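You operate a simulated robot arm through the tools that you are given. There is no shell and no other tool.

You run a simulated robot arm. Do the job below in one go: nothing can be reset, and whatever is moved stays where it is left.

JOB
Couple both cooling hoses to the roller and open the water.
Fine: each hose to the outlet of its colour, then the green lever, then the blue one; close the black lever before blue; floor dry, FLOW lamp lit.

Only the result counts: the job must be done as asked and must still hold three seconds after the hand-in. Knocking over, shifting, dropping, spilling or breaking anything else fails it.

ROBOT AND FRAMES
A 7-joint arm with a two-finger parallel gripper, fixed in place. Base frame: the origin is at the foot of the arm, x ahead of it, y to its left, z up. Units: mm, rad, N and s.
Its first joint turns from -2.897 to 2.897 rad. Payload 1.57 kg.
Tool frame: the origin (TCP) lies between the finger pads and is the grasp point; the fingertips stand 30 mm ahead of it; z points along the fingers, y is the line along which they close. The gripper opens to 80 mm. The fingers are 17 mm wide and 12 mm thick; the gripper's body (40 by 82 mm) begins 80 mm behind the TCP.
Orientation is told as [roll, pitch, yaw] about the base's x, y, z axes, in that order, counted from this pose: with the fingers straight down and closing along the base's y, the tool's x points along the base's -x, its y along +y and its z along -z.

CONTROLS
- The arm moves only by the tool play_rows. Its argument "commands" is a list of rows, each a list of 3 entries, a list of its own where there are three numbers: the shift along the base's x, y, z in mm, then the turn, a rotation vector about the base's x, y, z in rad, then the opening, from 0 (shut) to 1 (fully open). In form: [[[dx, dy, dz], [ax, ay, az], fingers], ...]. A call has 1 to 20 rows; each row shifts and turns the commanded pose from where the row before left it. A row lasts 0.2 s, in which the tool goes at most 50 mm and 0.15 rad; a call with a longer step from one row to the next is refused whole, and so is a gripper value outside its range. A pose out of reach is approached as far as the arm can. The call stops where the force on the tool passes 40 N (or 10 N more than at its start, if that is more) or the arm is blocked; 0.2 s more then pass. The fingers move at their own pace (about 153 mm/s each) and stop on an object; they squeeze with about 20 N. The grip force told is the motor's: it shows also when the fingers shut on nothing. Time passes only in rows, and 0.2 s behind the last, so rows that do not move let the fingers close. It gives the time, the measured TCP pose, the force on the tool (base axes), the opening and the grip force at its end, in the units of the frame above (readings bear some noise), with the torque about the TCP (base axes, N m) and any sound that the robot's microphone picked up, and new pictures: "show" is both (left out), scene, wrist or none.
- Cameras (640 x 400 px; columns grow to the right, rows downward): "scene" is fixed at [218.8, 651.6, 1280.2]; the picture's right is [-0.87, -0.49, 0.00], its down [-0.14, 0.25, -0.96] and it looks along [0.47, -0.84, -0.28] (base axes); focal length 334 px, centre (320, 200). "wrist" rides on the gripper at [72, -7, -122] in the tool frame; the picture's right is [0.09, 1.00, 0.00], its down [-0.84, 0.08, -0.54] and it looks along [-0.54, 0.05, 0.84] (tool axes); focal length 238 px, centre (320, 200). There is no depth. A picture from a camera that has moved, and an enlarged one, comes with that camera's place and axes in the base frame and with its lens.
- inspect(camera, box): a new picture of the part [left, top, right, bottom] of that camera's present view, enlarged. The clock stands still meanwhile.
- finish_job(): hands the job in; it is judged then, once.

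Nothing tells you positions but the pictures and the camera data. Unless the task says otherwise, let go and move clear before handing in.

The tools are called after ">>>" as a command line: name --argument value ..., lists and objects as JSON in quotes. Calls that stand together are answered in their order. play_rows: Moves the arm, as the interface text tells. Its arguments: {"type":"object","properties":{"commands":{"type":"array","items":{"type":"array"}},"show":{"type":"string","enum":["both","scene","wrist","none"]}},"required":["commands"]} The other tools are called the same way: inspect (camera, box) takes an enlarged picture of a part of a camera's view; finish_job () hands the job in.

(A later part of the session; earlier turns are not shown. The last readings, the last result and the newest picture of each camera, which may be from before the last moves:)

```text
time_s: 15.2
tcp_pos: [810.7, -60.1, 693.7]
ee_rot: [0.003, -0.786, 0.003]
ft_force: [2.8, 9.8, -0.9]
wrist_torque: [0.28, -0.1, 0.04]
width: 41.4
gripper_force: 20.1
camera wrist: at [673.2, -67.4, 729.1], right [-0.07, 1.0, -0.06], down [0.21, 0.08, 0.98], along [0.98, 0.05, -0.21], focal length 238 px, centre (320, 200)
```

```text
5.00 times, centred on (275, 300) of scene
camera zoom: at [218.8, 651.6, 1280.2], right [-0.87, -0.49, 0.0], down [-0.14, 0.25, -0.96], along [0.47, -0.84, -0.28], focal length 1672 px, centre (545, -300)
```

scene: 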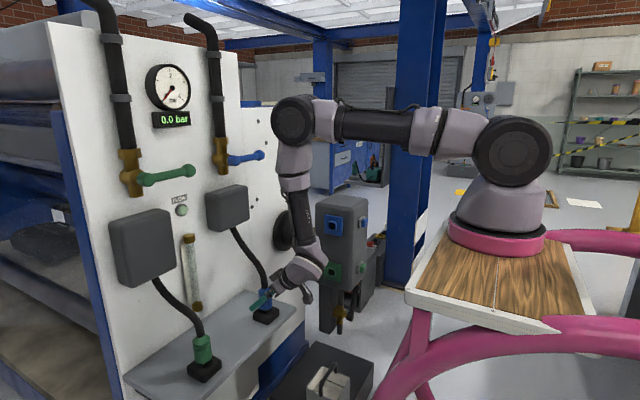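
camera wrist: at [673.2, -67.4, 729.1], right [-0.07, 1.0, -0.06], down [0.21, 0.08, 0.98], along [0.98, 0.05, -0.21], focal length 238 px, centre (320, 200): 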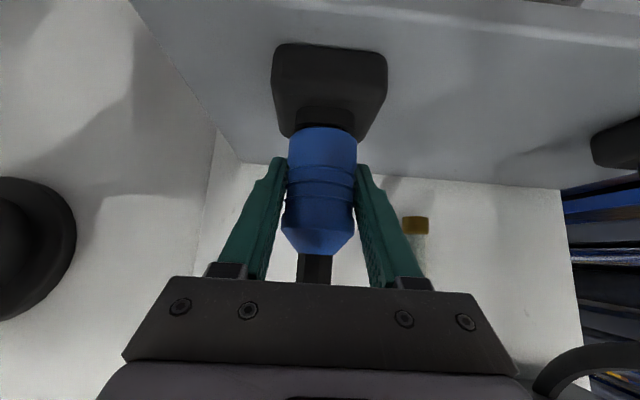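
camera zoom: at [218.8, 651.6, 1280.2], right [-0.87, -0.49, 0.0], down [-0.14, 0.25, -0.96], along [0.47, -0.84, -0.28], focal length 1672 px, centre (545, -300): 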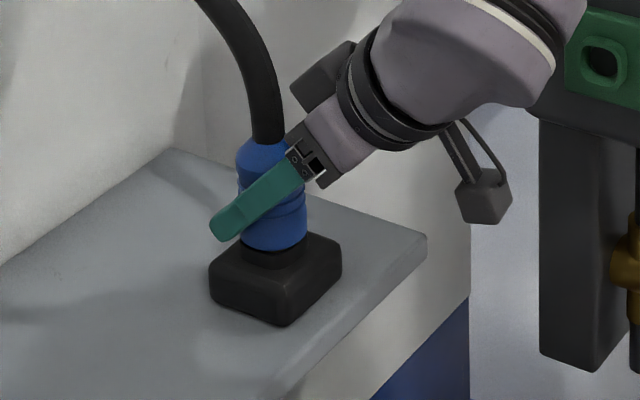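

The plug is gripped at 41.4 mm. Now I'll ease sideways slightly to relieve the load and pull straight up.

>>> play_rows --commands '[[[0, 1.2, 0], [0, 0, 0], 0], [[0, 0, 6], [0, 0, 0], 0], [[0, 0, 8], [0, 0, 0], 0], [[0, 0, 8], [0, 0, 0], 0], [[0, 0, 10], [0, 0, 0], 0], [[0, 0, 12], [0, 0, 0], 0], [[0, 0, 12], [0, 0, 0], 0]]' --show "both"

>>> inspect --camera "scene" --box '[225, 240, 325, 340]'

>>> inspect --camera "wrist" --box '[220, 40, 420, 220]'

```text
time_s: 16.8
tcp_pos: [809.9, -59.2, 749.2]
ee_rot: [0.001, -0.786, 0.003]
ft_force: [0.2, -0.2, -1.4]
wrist_torque: [0.03, 0.02, -0.01]
width: 41.4
gripper_force: 20.3
camera wrist: at [672.7, -66.6, 785.0], right [-0.07, 1.0, -0.07], down [0.21, 0.08, 0.97], along [0.98, 0.05, -0.21], focal length 238 px, centre (320, 200)
```

scene: 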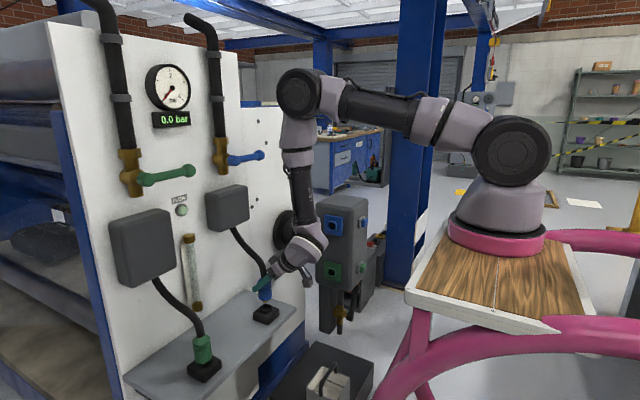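
wrist: 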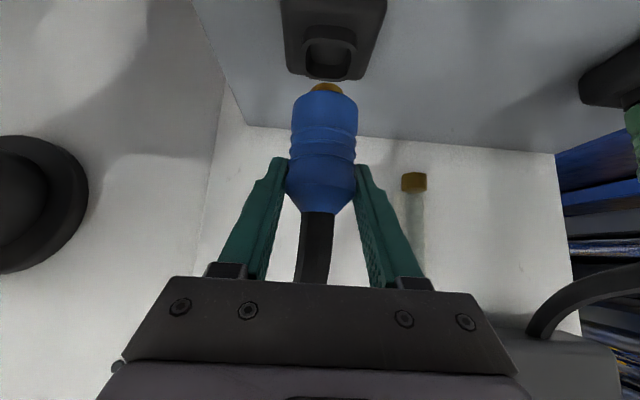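

```text
4.00 times, centred on (275, 290) of scene
camera zoom: at [218.8, 651.6, 1280.2], right [-0.87, -0.49, 0.0], down [-0.14, 0.25, -0.96], along [0.47, -0.84, -0.28], focal length 1338 px, centre (500, -160)
```

zoom: 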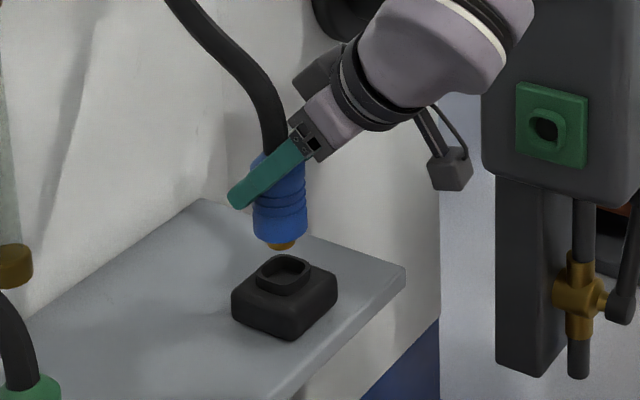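

```text
2.22 times, centred on (320, 130) of wrist
camera zoom: at [672.7, -66.6, 785.0], right [-0.07, 1.0, -0.07], down [0.21, 0.08, 0.97], along [0.98, 0.05, -0.21], focal length 530 px, centre (320, 356)
```

zoom: 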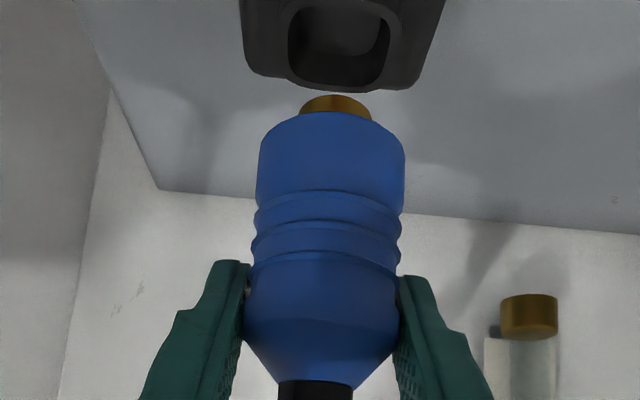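

The plug came free but slid about 27 mm down through the fingers during the pull, so the grip is now near its shoulder. I'll lower it back onto its holder, let it slide up between the fingers, and get a better grip before carrying it.

>>> play_rows --commands '[[[0, 0, -8], [0, 0, 0], 0], [[0, 0, -8], [0, 0, 0], 0], [[0, 0, -4], [0, 0, 0], 0]]' --show "none"

>>> inspect --camera "scene" --box '[240, 260, 300, 330]'

>>> inspect --camera "wrist" --box '[220, 40, 420, 220]'

```text
time_s: 17.6
tcp_pos: [811.6, -59.4, 729.0]
ee_rot: [0.001, -0.784, 0.001]
ft_force: [-1.0, 0.2, -2.4]
wrist_torque: [0.01, -0.01, -0.02]
width: 41.4
gripper_force: 19.5
```

```text
5.71 times, centred on (270, 295) of scene
camera zoom: at [218.8, 651.6, 1280.2], right [-0.87, -0.49, 0.0], down [-0.14, 0.25, -0.96], along [0.47, -0.84, -0.28], focal length 1911 px, centre (606, -343)
```

zoom: 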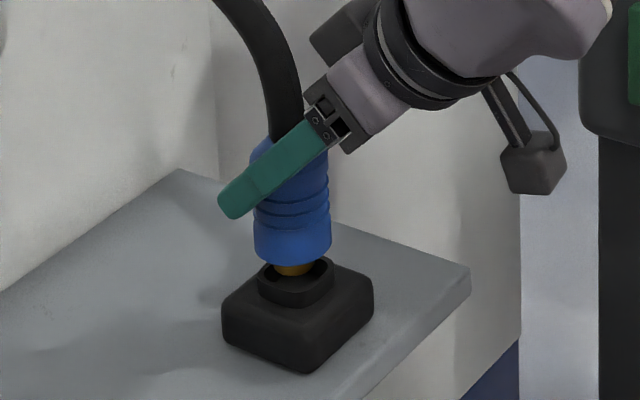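

```text
2.22 times, centred on (320, 130) of wrist
camera zoom: at [673.6, -66.8, 764.5], right [-0.07, 1.0, -0.07], down [0.21, 0.08, 0.97], along [0.98, 0.05, -0.21], focal length 530 px, centre (320, 356)
```

zoom: 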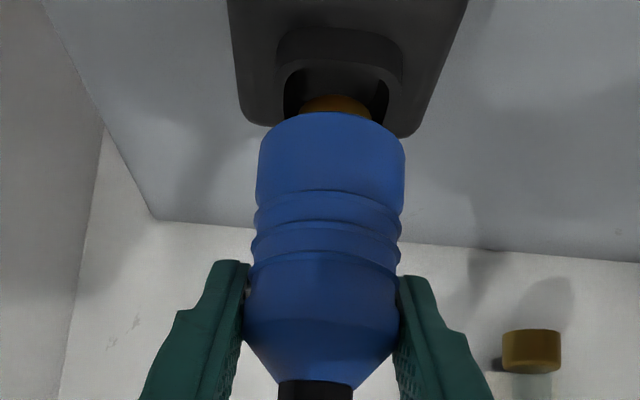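

The nose sits over the holder's funnel. I'll keep lowering gently so the plug rests there and slides up between the fingers.

>>> play_rows --commands '[[[0, 0, -4], [0, 0, 0], 0], [[0, 0, -4], [0, 0, 0], 0], [[0, 0, -3], [0, 0, 0], 0], [[0, 0, -3], [0, 0, 0], 0]]' --show "none"

>>> inspect --camera "scene" --box '[240, 260, 300, 330]'

>>> inspect --camera "wrist" --box '[220, 40, 420, 220]'

```text
time_s: 18.6
tcp_pos: [810.5, -60.8, 717.4]
ee_rot: [-0.002, -0.787, 0.001]
ft_force: [-9.7, -0.9, 15.1]
wrist_torque: [0.0, 0.04, 0.01]
width: 41.7
gripper_force: 19.7
```

```text
5.71 times, centred on (270, 295) of scene
camera zoom: at [218.8, 651.6, 1280.2], right [-0.87, -0.49, 0.0], down [-0.14, 0.25, -0.96], along [0.47, -0.84, -0.28], focal length 1911 px, centre (606, -343)
```

zoom: 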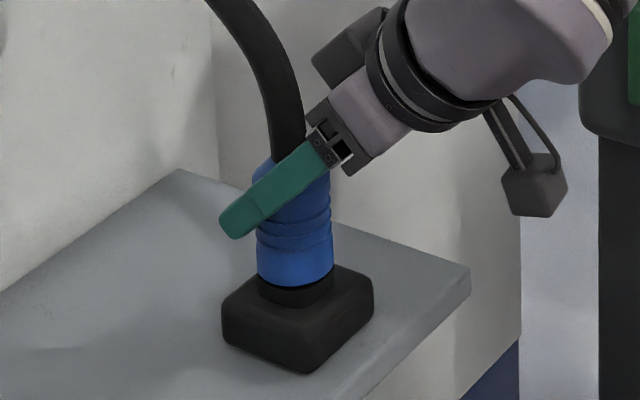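

```text
2.22 times, centred on (320, 130) of wrist
camera zoom: at [673.2, -67.0, 751.9], right [-0.07, 1.0, -0.07], down [0.21, 0.08, 0.98], along [0.98, 0.05, -0.21], focal length 530 px, centre (320, 356)
```

zoom: 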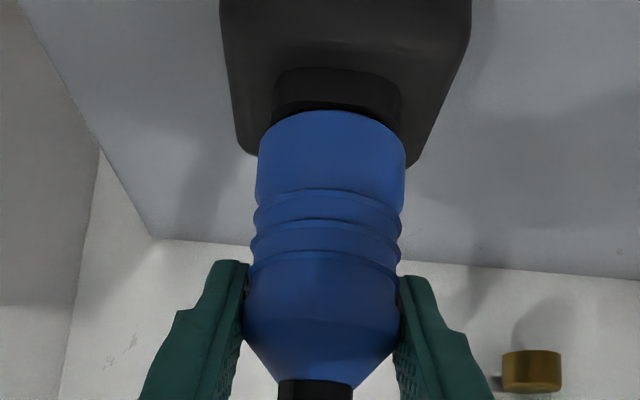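

The plug is back at parked depth. I'll push a little further to find out the slip force, and the fingers should slide down along the plug.

>>> play_rows --commands '[[[0.5, 0, -3], [0, 0, 0], 0], [[0.5, 0, -3], [0, 0, 0], 0]]' --show "none"

>>> inspect --camera "wrist" --box '[220, 40, 420, 220]'

```text
time_s: 19.2
tcp_pos: [812.6, -60.5, 709.8]
ee_rot: [-0.001, -0.787, 0.0]
ft_force: [-2.0, -0.1, 16.3]
wrist_torque: [-0.07, 0.02, 0.0]
width: 41.5
gripper_force: 19.7
```

```text
2.22 times, centred on (320, 130) of wrist
camera zoom: at [675.3, -67.1, 745.1], right [-0.07, 1.0, -0.07], down [0.21, 0.08, 0.98], along [0.98, 0.05, -0.21], focal length 530 px, centre (320, 356)
```

zoom: 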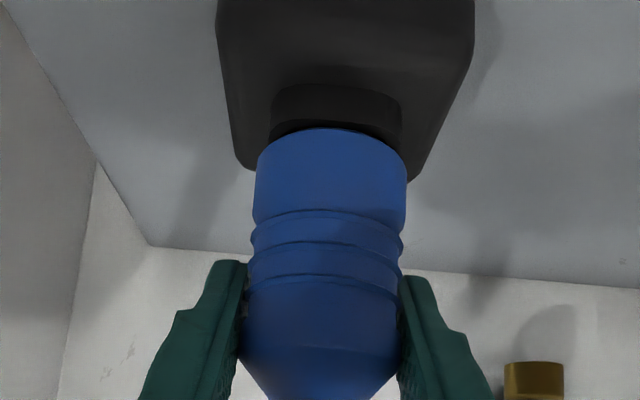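

It slides at about 16 N, so the fingers can be worked down the plug. I'll continue to about z=688 to grip on the ridges again.

>>> play_rows --commands '[[[0, 0, -4], [0, 0, 0], 0], [[0, 0, -4], [0, 0, 0], 0], [[0, 0, -4], [0, 0, 0], 0], [[0, 0, -4], [0, 0, 0], 0], [[0, 0, -4], [0, 0, 0], 0], [[0, 0, -1], [0, 0, 0], 0]]' --show "none"

>>> inspect --camera "wrist" --box '[220, 40, 420, 220]'

>>> inspect --camera "scene" --box '[240, 260, 300, 330]'

```text
time_s: 20.6
tcp_pos: [812.8, -59.2, 688.0]
ee_rot: [0.0, -0.786, 0.001]
ft_force: [2.2, 5.9, 15.3]
wrist_torque: [0.21, -0.01, 0.0]
width: 41.4
gripper_force: 19.8
```

```text
2.22 times, centred on (320, 130) of wrist
camera zoom: at [674.1, -67.2, 724.9], right [-0.07, 1.0, -0.06], down [0.21, 0.08, 0.98], along [0.98, 0.05, -0.21], focal length 530 px, centre (320, 356)
```

zoom: 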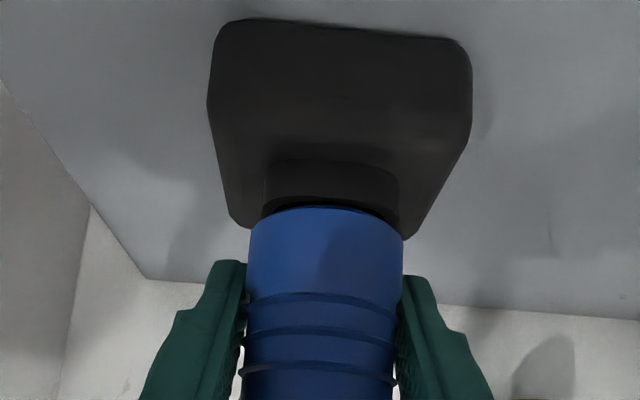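

```text
5.71 times, centred on (270, 295) of scene
camera zoom: at [218.8, 651.6, 1280.2], right [-0.87, -0.49, 0.0], down [-0.14, 0.25, -0.96], along [0.47, -0.84, -0.28], focal length 1911 px, centre (606, -343)
```

zoom: 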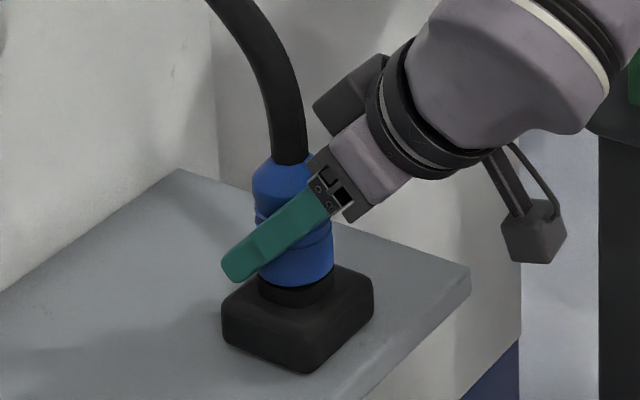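

The grip is on the ridges now. I'll relieve the sideways load and lift slowly, checking for slip.

>>> play_rows --commands '[[[0, 0.8, 0], [0, 0, 0], 0], [[0, 0, 2], [0, 0, 0], 0], [[0, 0, 2], [0, 0, 0], 0], [[0, 0, 3], [0, 0, 0], 0], [[0, 0, 3], [0, 0, 0], 0], [[0, 0, 3], [0, 0, 0], 0]]' --show "none"

>>> inspect --camera "wrist" --box '[220, 40, 420, 220]'

>>> inspect --camera "scene" --box '[240, 260, 300, 330]'

```text
time_s: 22.0
tcp_pos: [811.5, -60.1, 701.3]
ee_rot: [0.0, -0.785, 0.001]
ft_force: [0.6, -0.3, -1.5]
wrist_torque: [0.0, 0.03, 0.0]
width: 41.5
gripper_force: 20.2
```

```text
2.22 times, centred on (320, 130) of wrist
camera zoom: at [674.0, -66.7, 737.3], right [-0.07, 1.0, -0.07], down [0.21, 0.08, 0.97], along [0.98, 0.05, -0.21], focal length 530 px, centre (320, 356)
```

zoom: 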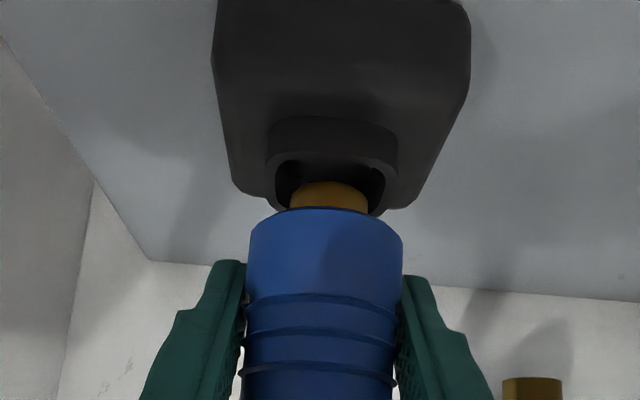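

```text
5.71 times, centred on (270, 295) of scene
camera zoom: at [218.8, 651.6, 1280.2], right [-0.87, -0.49, 0.0], down [-0.14, 0.25, -0.96], along [0.47, -0.84, -0.28], focal length 1911 px, centre (606, -343)
```

zoom: 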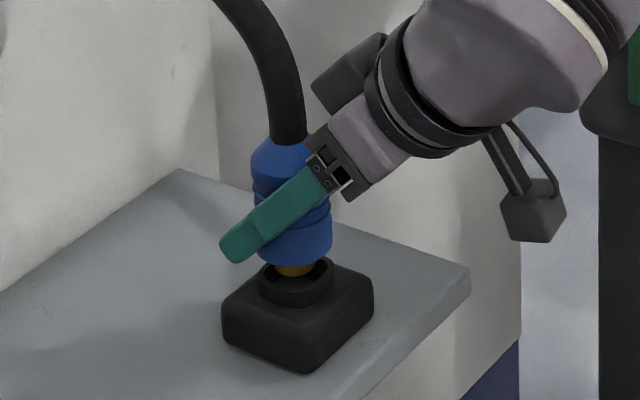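

No slip this time; the plug is held 24 mm above its lower edge. I'll lift it clear, carry it toward the roller and roll it -90° about x so the nose points along -y.

>>> play_rows --commands '[[[0, 0, 15], [0, 0, 0], 0], [[0, 0, 20], [0, 0, 0], 0], [[-5, -5, 20], [0, 0, 0], 0], [[-9, -10, 9], [-0.1428, 0, 0], 0], [[-9, -10, 9], [-0.1428, 0, 0], 0], [[-9, -10, 9], [-0.1428, 0, 0], 0], [[-9, -10, 9], [-0.1428, 0, 0], 0], [[-9, -10, 9], [-0.1428, 0, 0], 0], [[-9, -10, 9], [-0.1428, 0, 0], 0], [[-9, -10, 9], [-0.1428, 0, 0], 0], [[-9, -10, 9], [-0.1428, 0, 0], 0], [[-9, -10, 9], [-0.1428, 0, 0], 0], [[-6, -10, 9], [-0.1428, 0, 0], 0], [[-5, -10, 10], [-0.1428, 0, 0], 0]]' --show "both"

```text
time_s: 25.0
tcp_pos: [713.8, -174.3, 858.3]
ee_rot: [-1.571, 0.002, 0.786]
ft_force: [-0.4, -0.8, -1.7]
wrist_torque: [-0.01, -0.05, 0.0]
width: 41.6
gripper_force: 20.0
camera wrist: at [577.0, -138.2, 864.1], right [-0.07, -0.07, -1.0], down [0.21, 0.97, -0.08], along [0.98, -0.21, -0.05], focal length 238 px, centre (320, 200)
```

scene: 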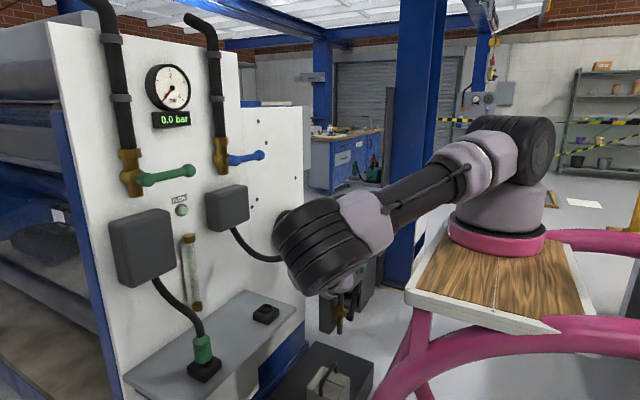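
wrist: 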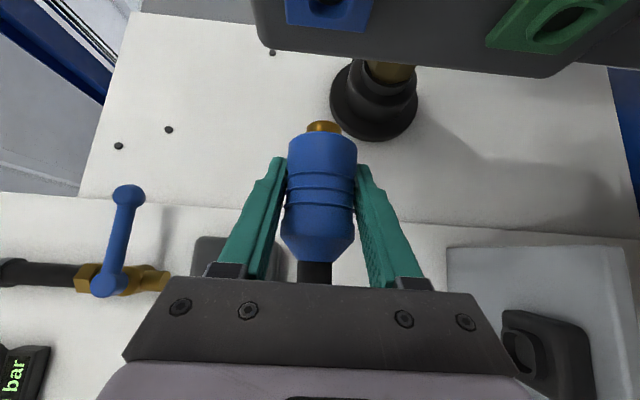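

The plug points along -y and the sockets are coming into the wrist view. I'll advance along -y to about y=-232 and look closely.

>>> play_rows --commands '[[[0, -15, 0], [0, 0, 0], 0], [[0, -15, 0], [0, 0, 0], 0], [[0, -15, 1], [0, 0, 0], 0], [[0, -12, 1], [0, 0, 0], 0]]' --show "both"

>>> inspect --camera "wrist" --box '[240, 0, 420, 200]'

>>> inspect --camera "scene" --box '[260, 180, 400, 320]'

```text
time_s: 26.0
tcp_pos: [714.5, -231.8, 858.6]
ee_rot: [-1.569, 0.001, 0.785]
ft_force: [0.4, 0.0, -1.3]
wrist_torque: [0.0, -0.01, -0.02]
width: 41.3
gripper_force: 20.0
camera wrist: at [577.0, -197.1, 866.0], right [-0.07, -0.07, -1.0], down [0.21, 0.97, -0.08], along [0.98, -0.21, -0.05], focal length 238 px, centre (320, 200)
```

scene: 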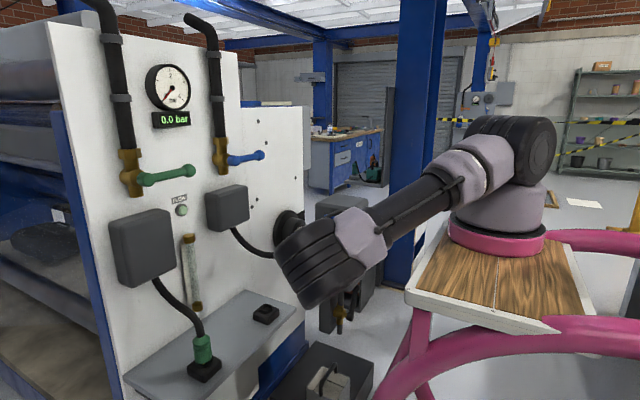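
wrist: 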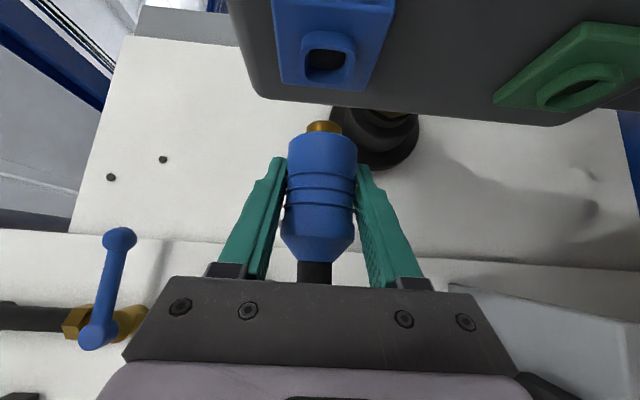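

```text
2.00 times, centred on (330, 100) of wrist
camera zoom: at [577.0, -197.1, 866.0], right [-0.07, -0.07, -1.0], down [0.21, 0.97, -0.08], along [0.98, -0.21, -0.05], focal length 477 px, centre (300, 400)
```

zoom: 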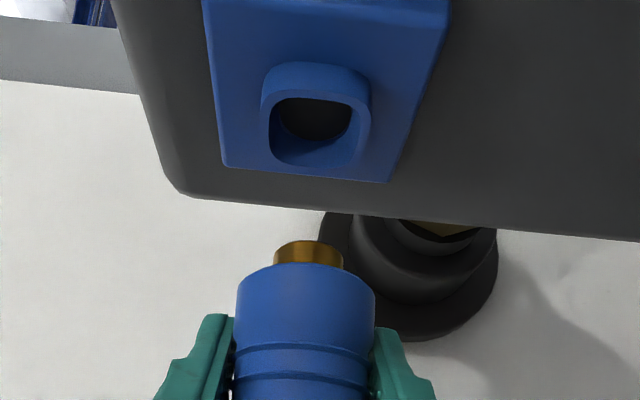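

```text
2.86 times, centred on (330, 250) of scene
camera zoom: at [218.8, 651.6, 1280.2], right [-0.87, -0.49, 0.0], down [-0.14, 0.25, -0.96], along [0.47, -0.84, -0.28], focal length 955 px, centre (291, 57)
```

zoom: 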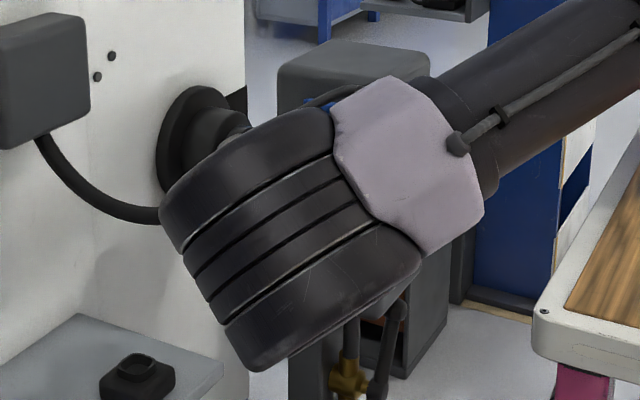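

In the wrist view the plug axis lines up with the blue socket in z, and x agrees to within about 1–2 mm. I'll advance until the nose is just short of the rim and check again.

>>> play_rows --commands '[[[-1, -12, 0], [0, 0, 0], 0], [[0, -12, 0], [0, 0, 0], 0], [[0, -12, 0], [0, 0, 0], 0]]' --show "wrist"

>>> inspect --camera "wrist" --box '[260, 40, 390, 200]'

```text
time_s: 26.8
tcp_pos: [713.9, -269.3, 859.9]
ee_rot: [-1.57, 0.001, 0.784]
ft_force: [-0.5, -0.7, -1.4]
wrist_torque: [0.01, 0.01, 0.01]
width: 41.4
gripper_force: 19.9
camera wrist: at [576.1, -233.4, 866.7], right [-0.07, -0.06, -1.0], down [0.21, 0.98, -0.08], along [0.98, -0.21, -0.05], focal length 238 px, centre (320, 200)
```

wrist: 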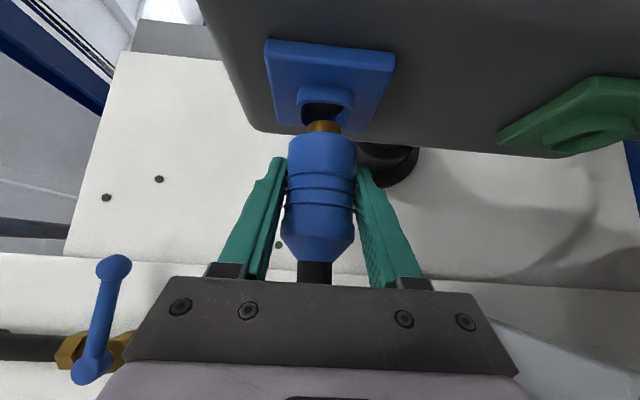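

```text
2.50 times, centred on (325, 120) of wrist
camera zoom: at [576.1, -233.4, 866.7], right [-0.07, -0.06, -1.0], down [0.21, 0.98, -0.08], along [0.98, -0.21, -0.05], focal length 596 px, centre (308, 400)
```

zoom: 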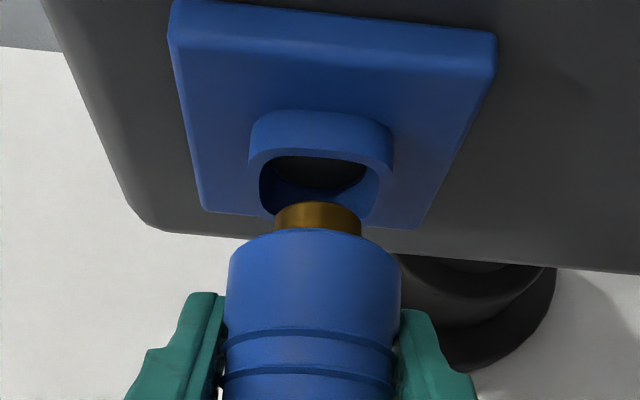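

The nose is centred on the opening, with its tip about 9 mm short of the rim. I'll push in along -y in small steps.

>>> play_rows --commands '[[[-0.5, -4, 0], [0, 0, 0], 0], [[0, -4, 0], [0, 0, 0], 0], [[0, -4, 0], [0, 0, 0], 0], [[0, -3, 0], [0, 0, 0], 0]]' --show "wrist"

>>> inspect --camera "wrist" --box '[260, 40, 390, 200]'

```text
time_s: 27.8
tcp_pos: [714.0, -283.7, 858.9]
ee_rot: [-1.569, 0.002, 0.787]
ft_force: [1.8, 0.9, -1.6]
wrist_torque: [0.0, 0.03, 0.06]
width: 41.3
gripper_force: 20.6
camera wrist: at [576.3, -248.3, 866.2], right [-0.07, -0.06, -1.0], down [0.21, 0.98, -0.08], along [0.98, -0.21, -0.05], focal length 238 px, centre (320, 200)
```

wrist: 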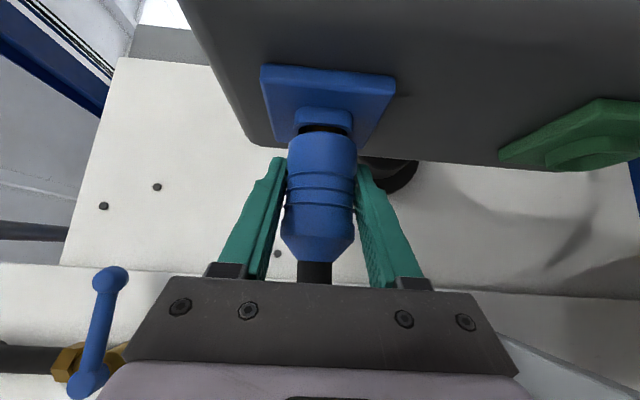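

```text
2.50 times, centred on (325, 120) of wrist
camera zoom: at [576.3, -248.3, 866.2], right [-0.07, -0.06, -1.0], down [0.21, 0.98, -0.08], along [0.98, -0.21, -0.05], focal length 596 px, centre (308, 400)
```

zoom: 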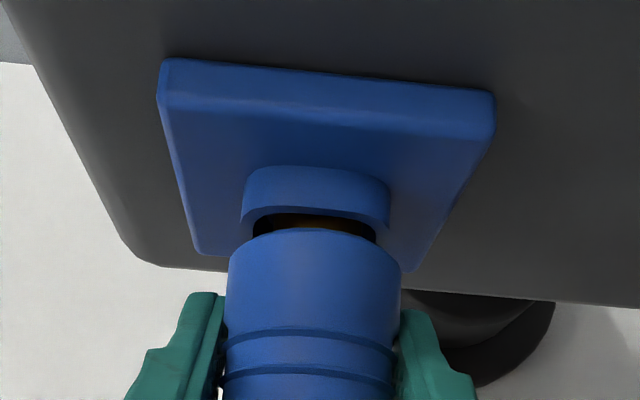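

It's entering freely. I'll continue in 3 mm steps and watch the force.

>>> play_rows --commands '[[[0, -3, 0], [0, 0, 0], 0], [[0, -3, 0], [0, 0, 0], 0]]' --show "wrist"

>>> inspect --camera "wrist" --box '[260, 40, 390, 200]'

```text
time_s: 28.4
tcp_pos: [714.4, -287.2, 858.2]
ee_rot: [-1.569, 0.003, 0.787]
ft_force: [9.2, 6.4, -0.1]
wrist_torque: [-0.06, -0.02, 0.3]
width: 41.3
gripper_force: 20.1
camera wrist: at [577.3, -253.0, 865.5], right [-0.07, -0.07, -1.0], down [0.21, 0.98, -0.08], along [0.98, -0.21, -0.05], focal length 238 px, centre (320, 200)
```

wrist: 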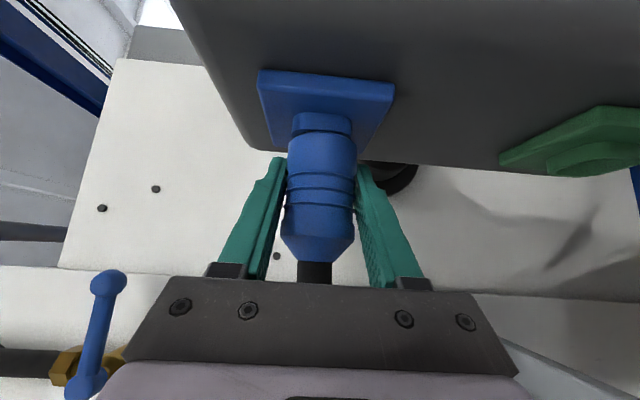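

```text
2.50 times, centred on (325, 120) of wrist
camera zoom: at [577.3, -253.0, 865.5], right [-0.07, -0.07, -1.0], down [0.21, 0.98, -0.08], along [0.98, -0.21, -0.05], focal length 596 px, centre (308, 400)
```

zoom: 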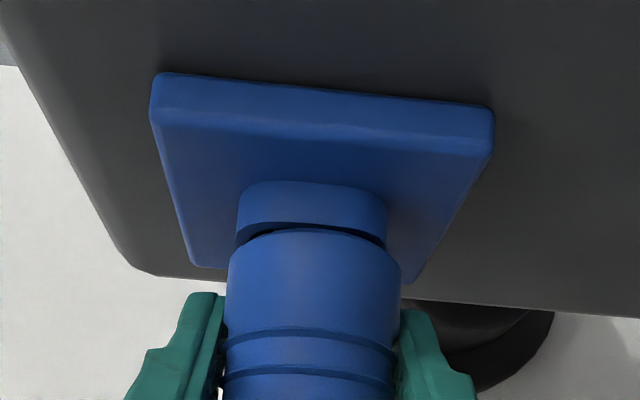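

It's in contact, and the socket is pushing me toward +x. I'll shift +x slightly and press on.

>>> play_rows --commands '[[[1.5, 0, 0.3], [0, 0, 0], 0], [[0.5, -2, 0], [0, 0, 0], 0], [[0, -2, 0], [0, 0, 0], 0]]' --show "wrist"

>>> inspect --camera "wrist" --box '[260, 40, 390, 200]'

```text
time_s: 29.2
tcp_pos: [716.2, -291.5, 860.7]
ee_rot: [-1.569, 0.001, 0.788]
ft_force: [1.3, 17.3, 6.9]
wrist_torque: [-0.28, -0.01, -0.02]
width: 41.8
gripper_force: 19.9
camera wrist: at [578.5, -256.9, 866.8], right [-0.07, -0.07, -1.0], down [0.21, 0.98, -0.08], along [0.98, -0.21, -0.05], focal length 238 px, centre (320, 200)
```

wrist: 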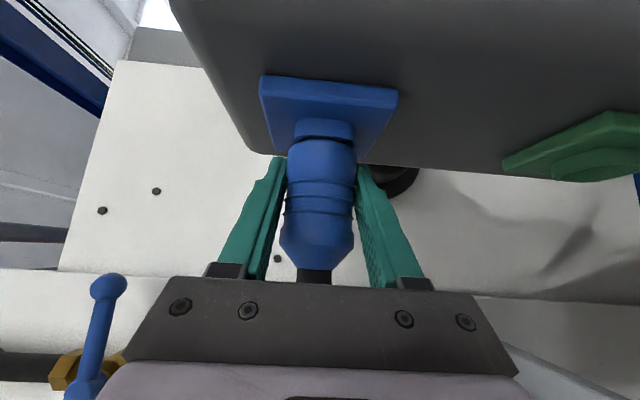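

```text
2.50 times, centred on (325, 120) of wrist
camera zoom: at [578.5, -256.9, 866.8], right [-0.07, -0.07, -1.0], down [0.21, 0.98, -0.08], along [0.98, -0.21, -0.05], focal length 596 px, centre (308, 400)
```

zoom: 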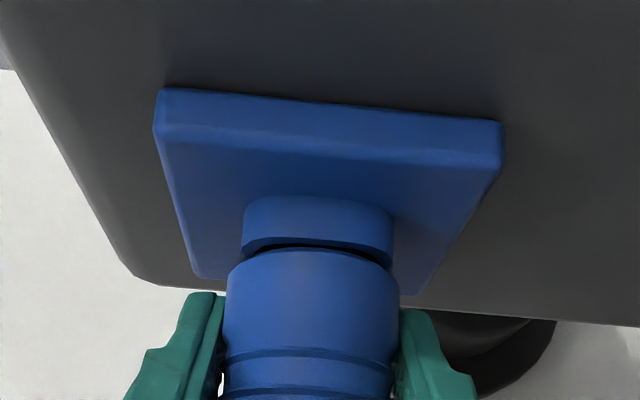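

The fingers slid about 4 mm along the plug at 17 N, and the seating depth now matches how it sat in its holder. I'll relax the push and test whether the coupling holds.

>>> play_rows --commands '[[[0, 2, 0], [0, 0, 0], 0], [[0, 2, 0], [0, 0, 0], 0]]' --show "wrist"

>>> inspect --camera "wrist" --box '[260, 40, 390, 200]'

```text
time_s: 29.8
tcp_pos: [713.3, -291.1, 861.1]
ee_rot: [-1.57, 0.003, 0.782]
ft_force: [12.7, -11.7, 9.9]
wrist_torque: [-0.16, 0.01, -0.01]
width: 41.7
gripper_force: 20.2
camera wrist: at [577.0, -255.6, 866.8], right [-0.07, -0.07, -1.0], down [0.21, 0.97, -0.08], along [0.97, -0.22, -0.05], focal length 238 px, centre (320, 200)
```

wrist: 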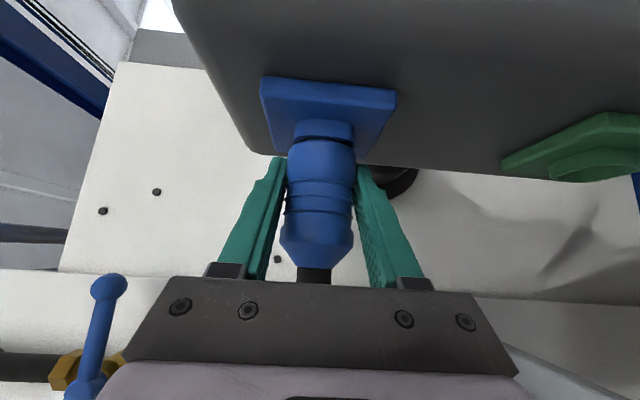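

```text
2.50 times, centred on (325, 120) of wrist
camera zoom: at [577.0, -255.6, 866.8], right [-0.07, -0.07, -1.0], down [0.21, 0.97, -0.08], along [0.97, -0.22, -0.05], focal length 596 px, centre (308, 400)
```

zoom: 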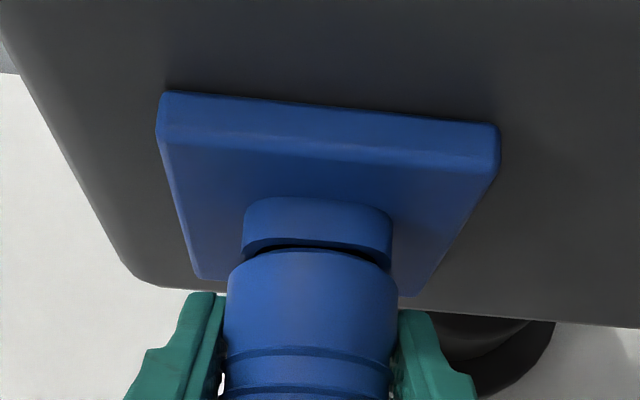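

The plug now resists being pulled back: -12 N with almost no motion, so it is latched. I'll ease the load and open the fingers.

>>> play_rows --commands '[[[1, -1.5, 1], [0, 0, 0], 0], [[0, 0, 0], [0, 0, 0], 1], [[0, 0, 0], [0, 0, 0], 1], [[0, 0, 0], [0, 0, 0], 1]]' --show "both"

>>> inspect --camera "wrist" --box '[260, 40, 390, 200]'

```text
time_s: 30.8
tcp_pos: [716.1, -290.3, 860.2]
ee_rot: [-1.569, 0.003, 0.786]
ft_force: [-0.4, -0.5, 0.9]
wrist_torque: [-0.01, 0.02, -0.04]
width: 79.9
gripper_force: 0.0
camera wrist: at [578.5, -255.0, 866.9], right [-0.07, -0.06, -1.0], down [0.21, 0.97, -0.08], along [0.98, -0.21, -0.05], focal length 238 px, centre (320, 200)
```

scene: 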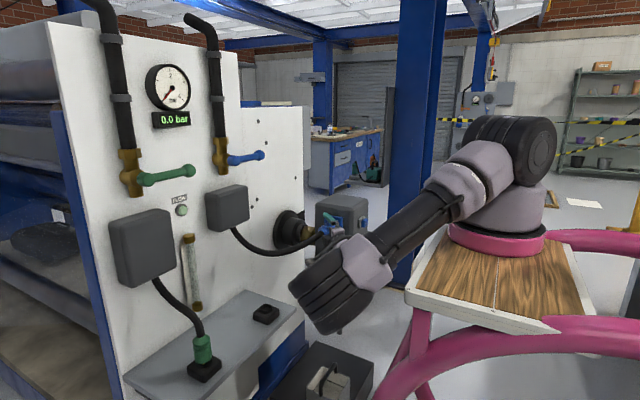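
wrist: 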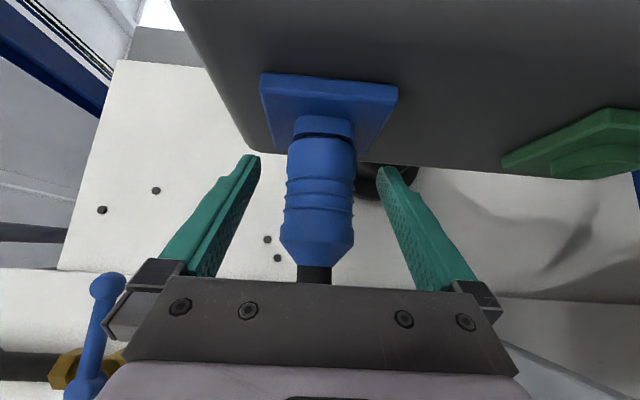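

```text
2.50 times, centred on (325, 120) of wrist
camera zoom: at [578.5, -255.0, 866.9], right [-0.07, -0.06, -1.0], down [0.21, 0.97, -0.08], along [0.98, -0.21, -0.05], focal length 596 px, centre (308, 400)
```

zoom: 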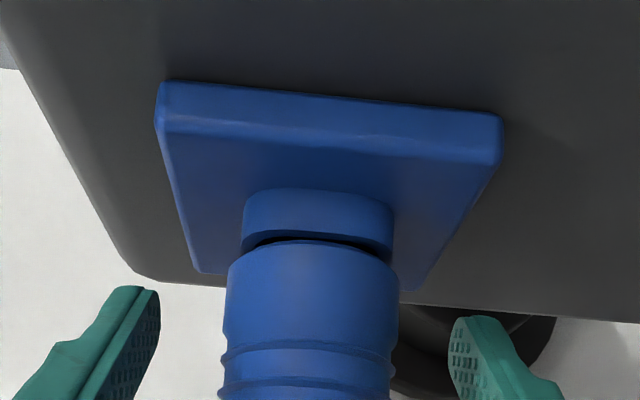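

The blue plug stays in its socket. I'll back out along the tool axis, roll back, and go to the green plug, keeping x below 700 to stay clear of the blue hose.

>>> play_rows --commands '[[[-12, 12, 0], [0, 0, 0], 1], [[-20, 20, 0], [0, 0, 0], 1], [[-25, 25, 0], [0, 0, 0], 1], [[-14, 14, 0], [0, 0, 0], 1], [[3, 15, -3], [0.1428, 0, 0], 1], [[3, 15, -3], [0.1428, 0, 0], 1], [[3, 15, -3], [0.1428, 0, 0], 1], [[3, 15, -3], [0.1428, 0, 0], 1], [[3, 15, -3], [0.1428, 0, 0], 1], [[3, 15, -3], [0.1428, 0, 0], 1], [[3, 15, -3], [0.1428, 0, 0], 1], [[3, 15, -3], [0.1428, 0, 0], 1], [[4, 15, -3], [0.1428, 0, 0], 1], [[5, 15, -3], [0.1428, 0, 0], 1], [[5, 15, -3], [0.1428, 0, 0], 1]]' --show "both"

>>> inspect --camera "scene" --box '[220, 190, 380, 300]'

```text
time_s: 31.7
tcp_pos: [627.1, -308.3, 859.4]
ee_rot: [-1.567, -0.011, 0.591]
ft_force: [0.8, -0.5, 0.8]
wrist_torque: [0.02, 0.03, 0.01]
width: 80.1
gripper_force: 0.0
stopped in row 4: the arm was blocked; the commanded pose is now the measured one
camera wrist: at [499.9, -247.6, 866.3], right [-0.07, -0.04, -1.0], down [0.39, 0.92, -0.07], along [0.92, -0.4, -0.05], focal length 238 px, centre (320, 200)
```

scene: 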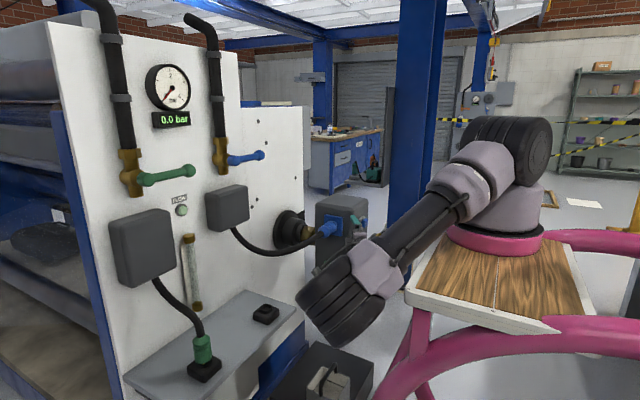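
wrist: 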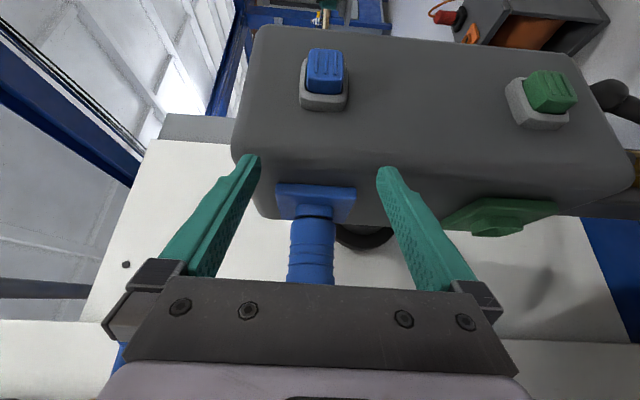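

```text
3.64 times, centred on (300, 245) of scene
camera zoom: at [218.8, 651.6, 1280.2], right [-0.87, -0.49, 0.0], down [-0.14, 0.25, -0.96], along [0.47, -0.84, -0.28], focal length 1216 px, centre (393, 36)
```

zoom: 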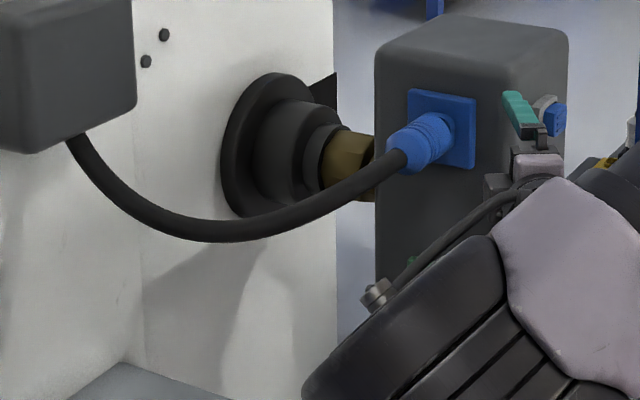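

The retreat made the elbow drop onto its own pedestal and the arm blocked, without any load on the tool. The fingers are clear of the plug, so I'll back away in +y and up while undoing the roll, which raises the elbow.

>>> play_rows --commands '[[[0, 8, 4], [0.1, 0, 0], 1], [[0, 10, 5], [0.14, 0, 0], 1], [[2, 10, 5], [0.14, 0, 0], 1]]' --show "both"

```text
time_s: 32.5
tcp_pos: [627.0, -277.5, 874.2]
ee_rot: [-1.251, -0.215, 0.565]
ft_force: [0.0, 0.2, 0.2]
wrist_torque: [-0.03, -0.01, -0.01]
width: 80.1
gripper_force: 0.1
camera wrist: at [499.0, -223.1, 903.4], right [-0.07, 0.33, -0.94], down [0.38, 0.88, 0.27], along [0.92, -0.34, -0.19], focal length 238 px, centre (320, 200)
```

scene: 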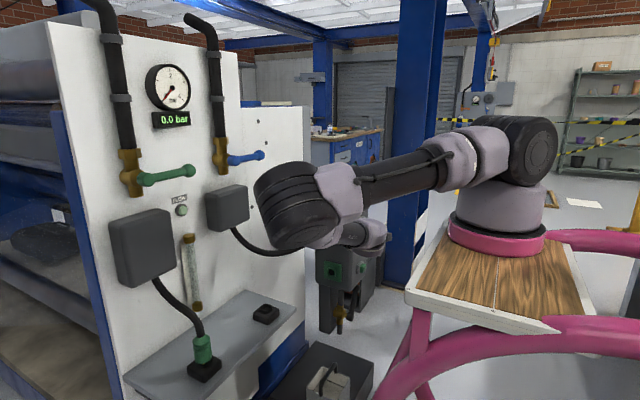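
wrist: 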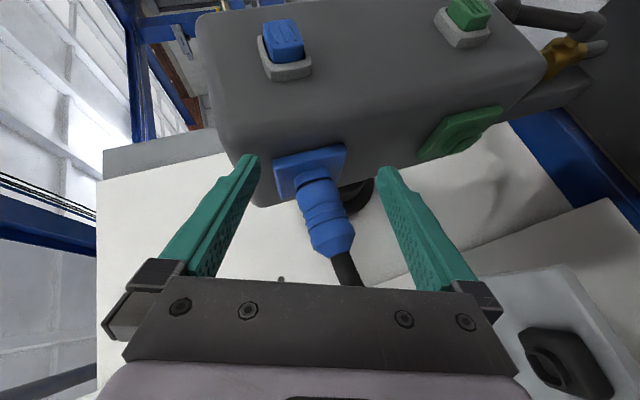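

The elbow is up again. I'll finish unrolling while moving toward +y, staying behind the blue hose.

>>> play_rows --commands '[[[1, 14, 0], [0.137, 0, 0], 1], [[1, 14, 0], [0.137, 0, 0], 1], [[1, 14, 0], [0.137, 0, 0], 1], [[2, 14, 0], [0.137, 0, 0], 1], [[2, 14, 0], [0.137, 0, 0], 1], [[3, 14, 0], [0.137, 0, 0], 1], [[3, 14, 0], [0.137, 0, 0], 1], [[4, 14, 0], [0.137, 0, 0], 1], [[4, 14, 0], [0.137, 0, 0], 1]]' --show "both"

>>> inspect --camera "scene" --box '[220, 190, 380, 300]'

```text
time_s: 34.5
tcp_pos: [648.5, -150.6, 876.1]
ee_rot: [0.057, -0.6, -0.037]
ft_force: [0.4, 0.2, 0.2]
wrist_torque: [-0.02, -0.02, -0.02]
width: 80.0
gripper_force: 0.1
camera wrist: at [520.5, -159.5, 935.7], right [-0.07, 1.0, -0.01], down [0.38, 0.03, 0.92], along [0.92, 0.06, -0.39], focal length 238 px, centre (320, 200)
```

scene: 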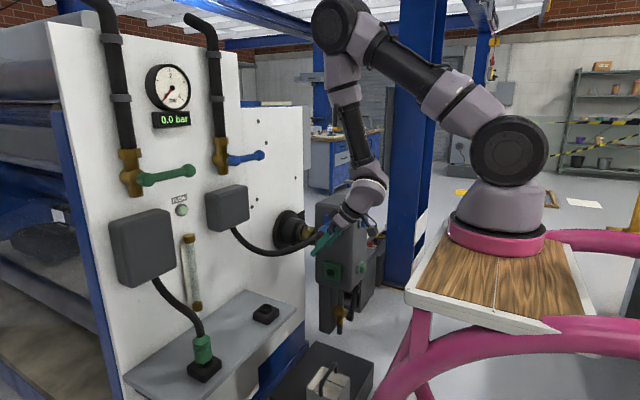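
wrist: 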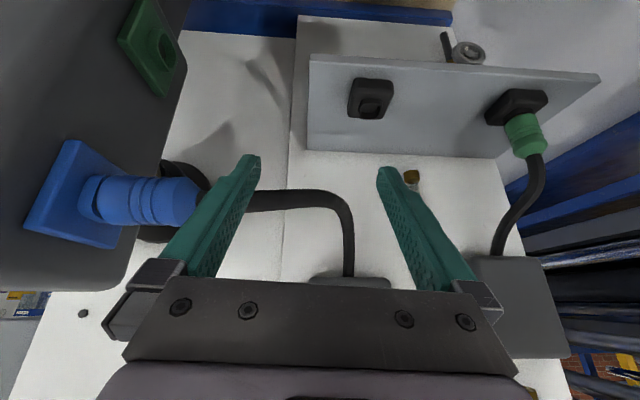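

```text
3.64 times, centred on (300, 245) of scene
camera zoom: at [218.8, 651.6, 1280.2], right [-0.87, -0.49, 0.0], down [-0.14, 0.25, -0.96], along [0.47, -0.84, -0.28], focal length 1216 px, centre (393, 36)
```

zoom: 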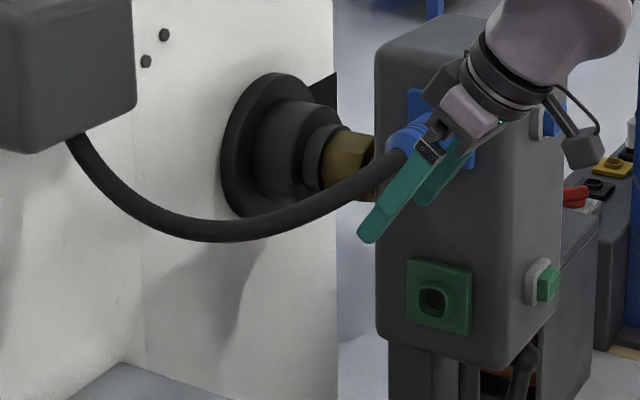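

Everything is clear and the blue plug stays coupled. Next I'll go to the pre-grasp in front of the green plug, correcting the pitch to 45°.

>>> play_rows --commands '[[[10, 43, -5], [-0.0235, -0.0925, 0], 1], [[10, 43, -10], [-0.0235, -0.0925, 0.005], 1], [[10, 43, -10], [0, 0, 0], 1], [[10, 43, -12], [0, 0, 0], 1], [[10, 43, -12], [0, 0, 0], 1], [[10, 43, -12], [0, 0, 0], 1], [[10, 43, -15], [0, 0, 0], 1], [[10, 42, -18], [0, 0, 0], 1], [[0, 0, -18], [0, 0, 0], 1]]' --show "both"

>>> inspect --camera "wrist" --box '[240, 40, 400, 200]'

>>> inspect --camera "scene" --box '[170, 310, 250, 390]'

```text
time_s: 36.5
tcp_pos: [729.5, 194.8, 762.7]
ee_rot: [-0.003, -0.785, 0.007]
ft_force: [0.4, 0.0, -0.3]
wrist_torque: [0.0, -0.01, 0.01]
width: 80.2
gripper_force: 0.0
camera wrist: at [591.8, 187.0, 799.3], right [-0.07, 1.0, -0.07], down [0.21, 0.08, 0.97], along [0.98, 0.05, -0.21], focal length 238 px, centre (320, 200)
```

scene: 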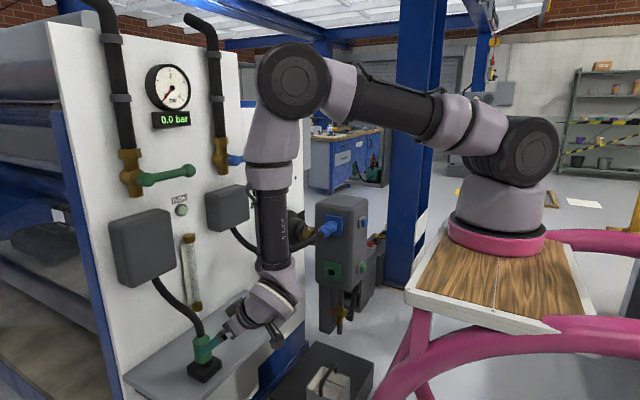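
wrist: 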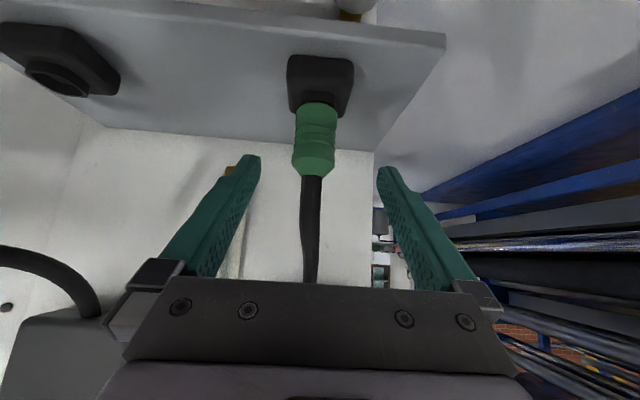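

```text
2.50 times, centred on (320, 120) of wrist
camera zoom: at [591.8, 187.0, 799.3], right [-0.07, 1.0, -0.07], down [0.21, 0.08, 0.97], along [0.98, 0.05, -0.21], focal length 596 px, centre (320, 400)
```

zoom: 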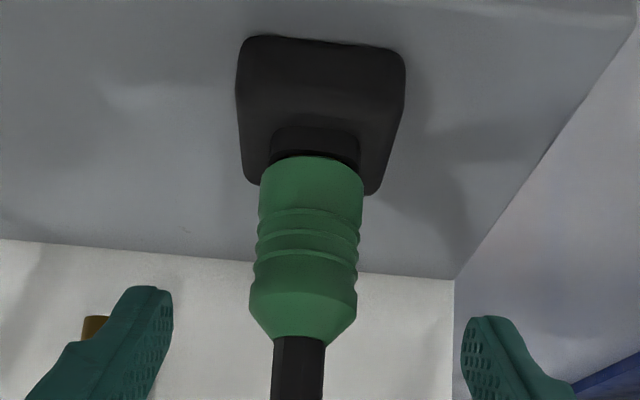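

```text
5.00 times, centred on (210, 350) of scene
camera zoom: at [218.8, 651.6, 1280.2], right [-0.87, -0.49, 0.0], down [-0.14, 0.25, -0.96], along [0.47, -0.84, -0.28], focal length 1672 px, centre (870, -550)
```

zoom: 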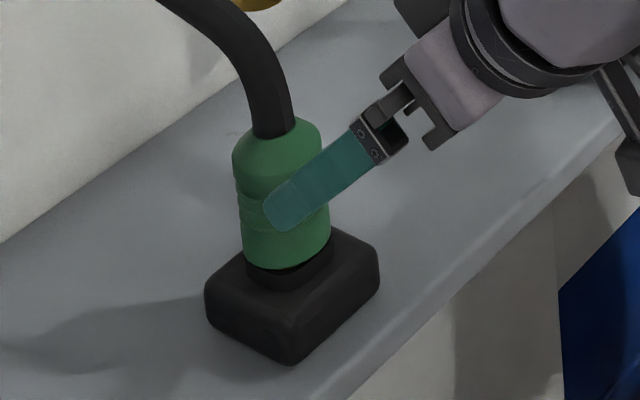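

The green plug's axis is at about (811.5,191.7). I'll slide in along the tool axis to grip low on the ridges at z≈688.

>>> play_rows --commands '[[[8, -3, 0], [0, 0, 0], 1], [[14.8, 0, -15], [0, 0, 0], 1], [[14.8, 0, -15], [0, 0, 0], 1], [[14.8, 0, -15], [0, 0, 0], 1], [[14.8, 0, -15], [0, 0, 0], 1], [[14.8, 0, -15], [0, 0, 0], 1]]' --show "none"

>>> inspect --camera "wrist" --box '[220, 60, 420, 220]'

>>> inspect --camera "scene" --box '[170, 310, 250, 390]'

```text
time_s: 37.9
tcp_pos: [811.8, 190.2, 690.3]
ee_rot: [-0.003, -0.785, 0.006]
ft_force: [0.4, 0.5, -0.3]
wrist_torque: [0.01, -0.01, -0.01]
width: 79.9
gripper_force: 0.0
```

```text
2.50 times, centred on (320, 140) of wrist
camera zoom: at [673.9, 181.7, 725.0], right [-0.07, 1.0, -0.07], down [0.21, 0.08, 0.97], along [0.98, 0.05, -0.21], focal length 596 px, centre (320, 350)
```

zoom: 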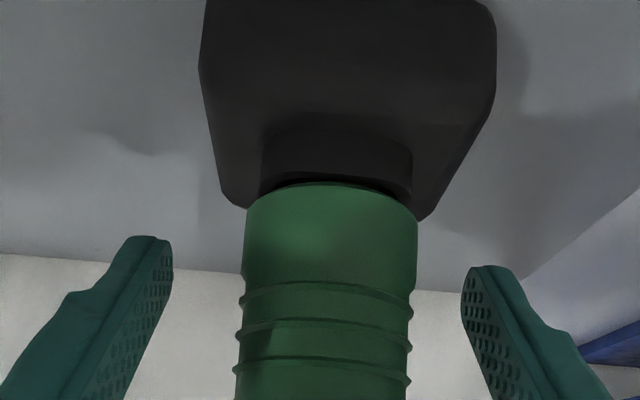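

```text
5.00 times, centred on (210, 350) of scene
camera zoom: at [218.8, 651.6, 1280.2], right [-0.87, -0.49, 0.0], down [-0.14, 0.25, -0.96], along [0.47, -0.84, -0.28], focal length 1672 px, centre (870, -550)
```

zoom: 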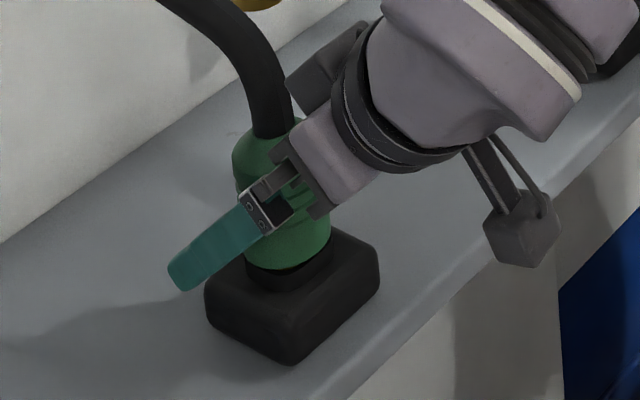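

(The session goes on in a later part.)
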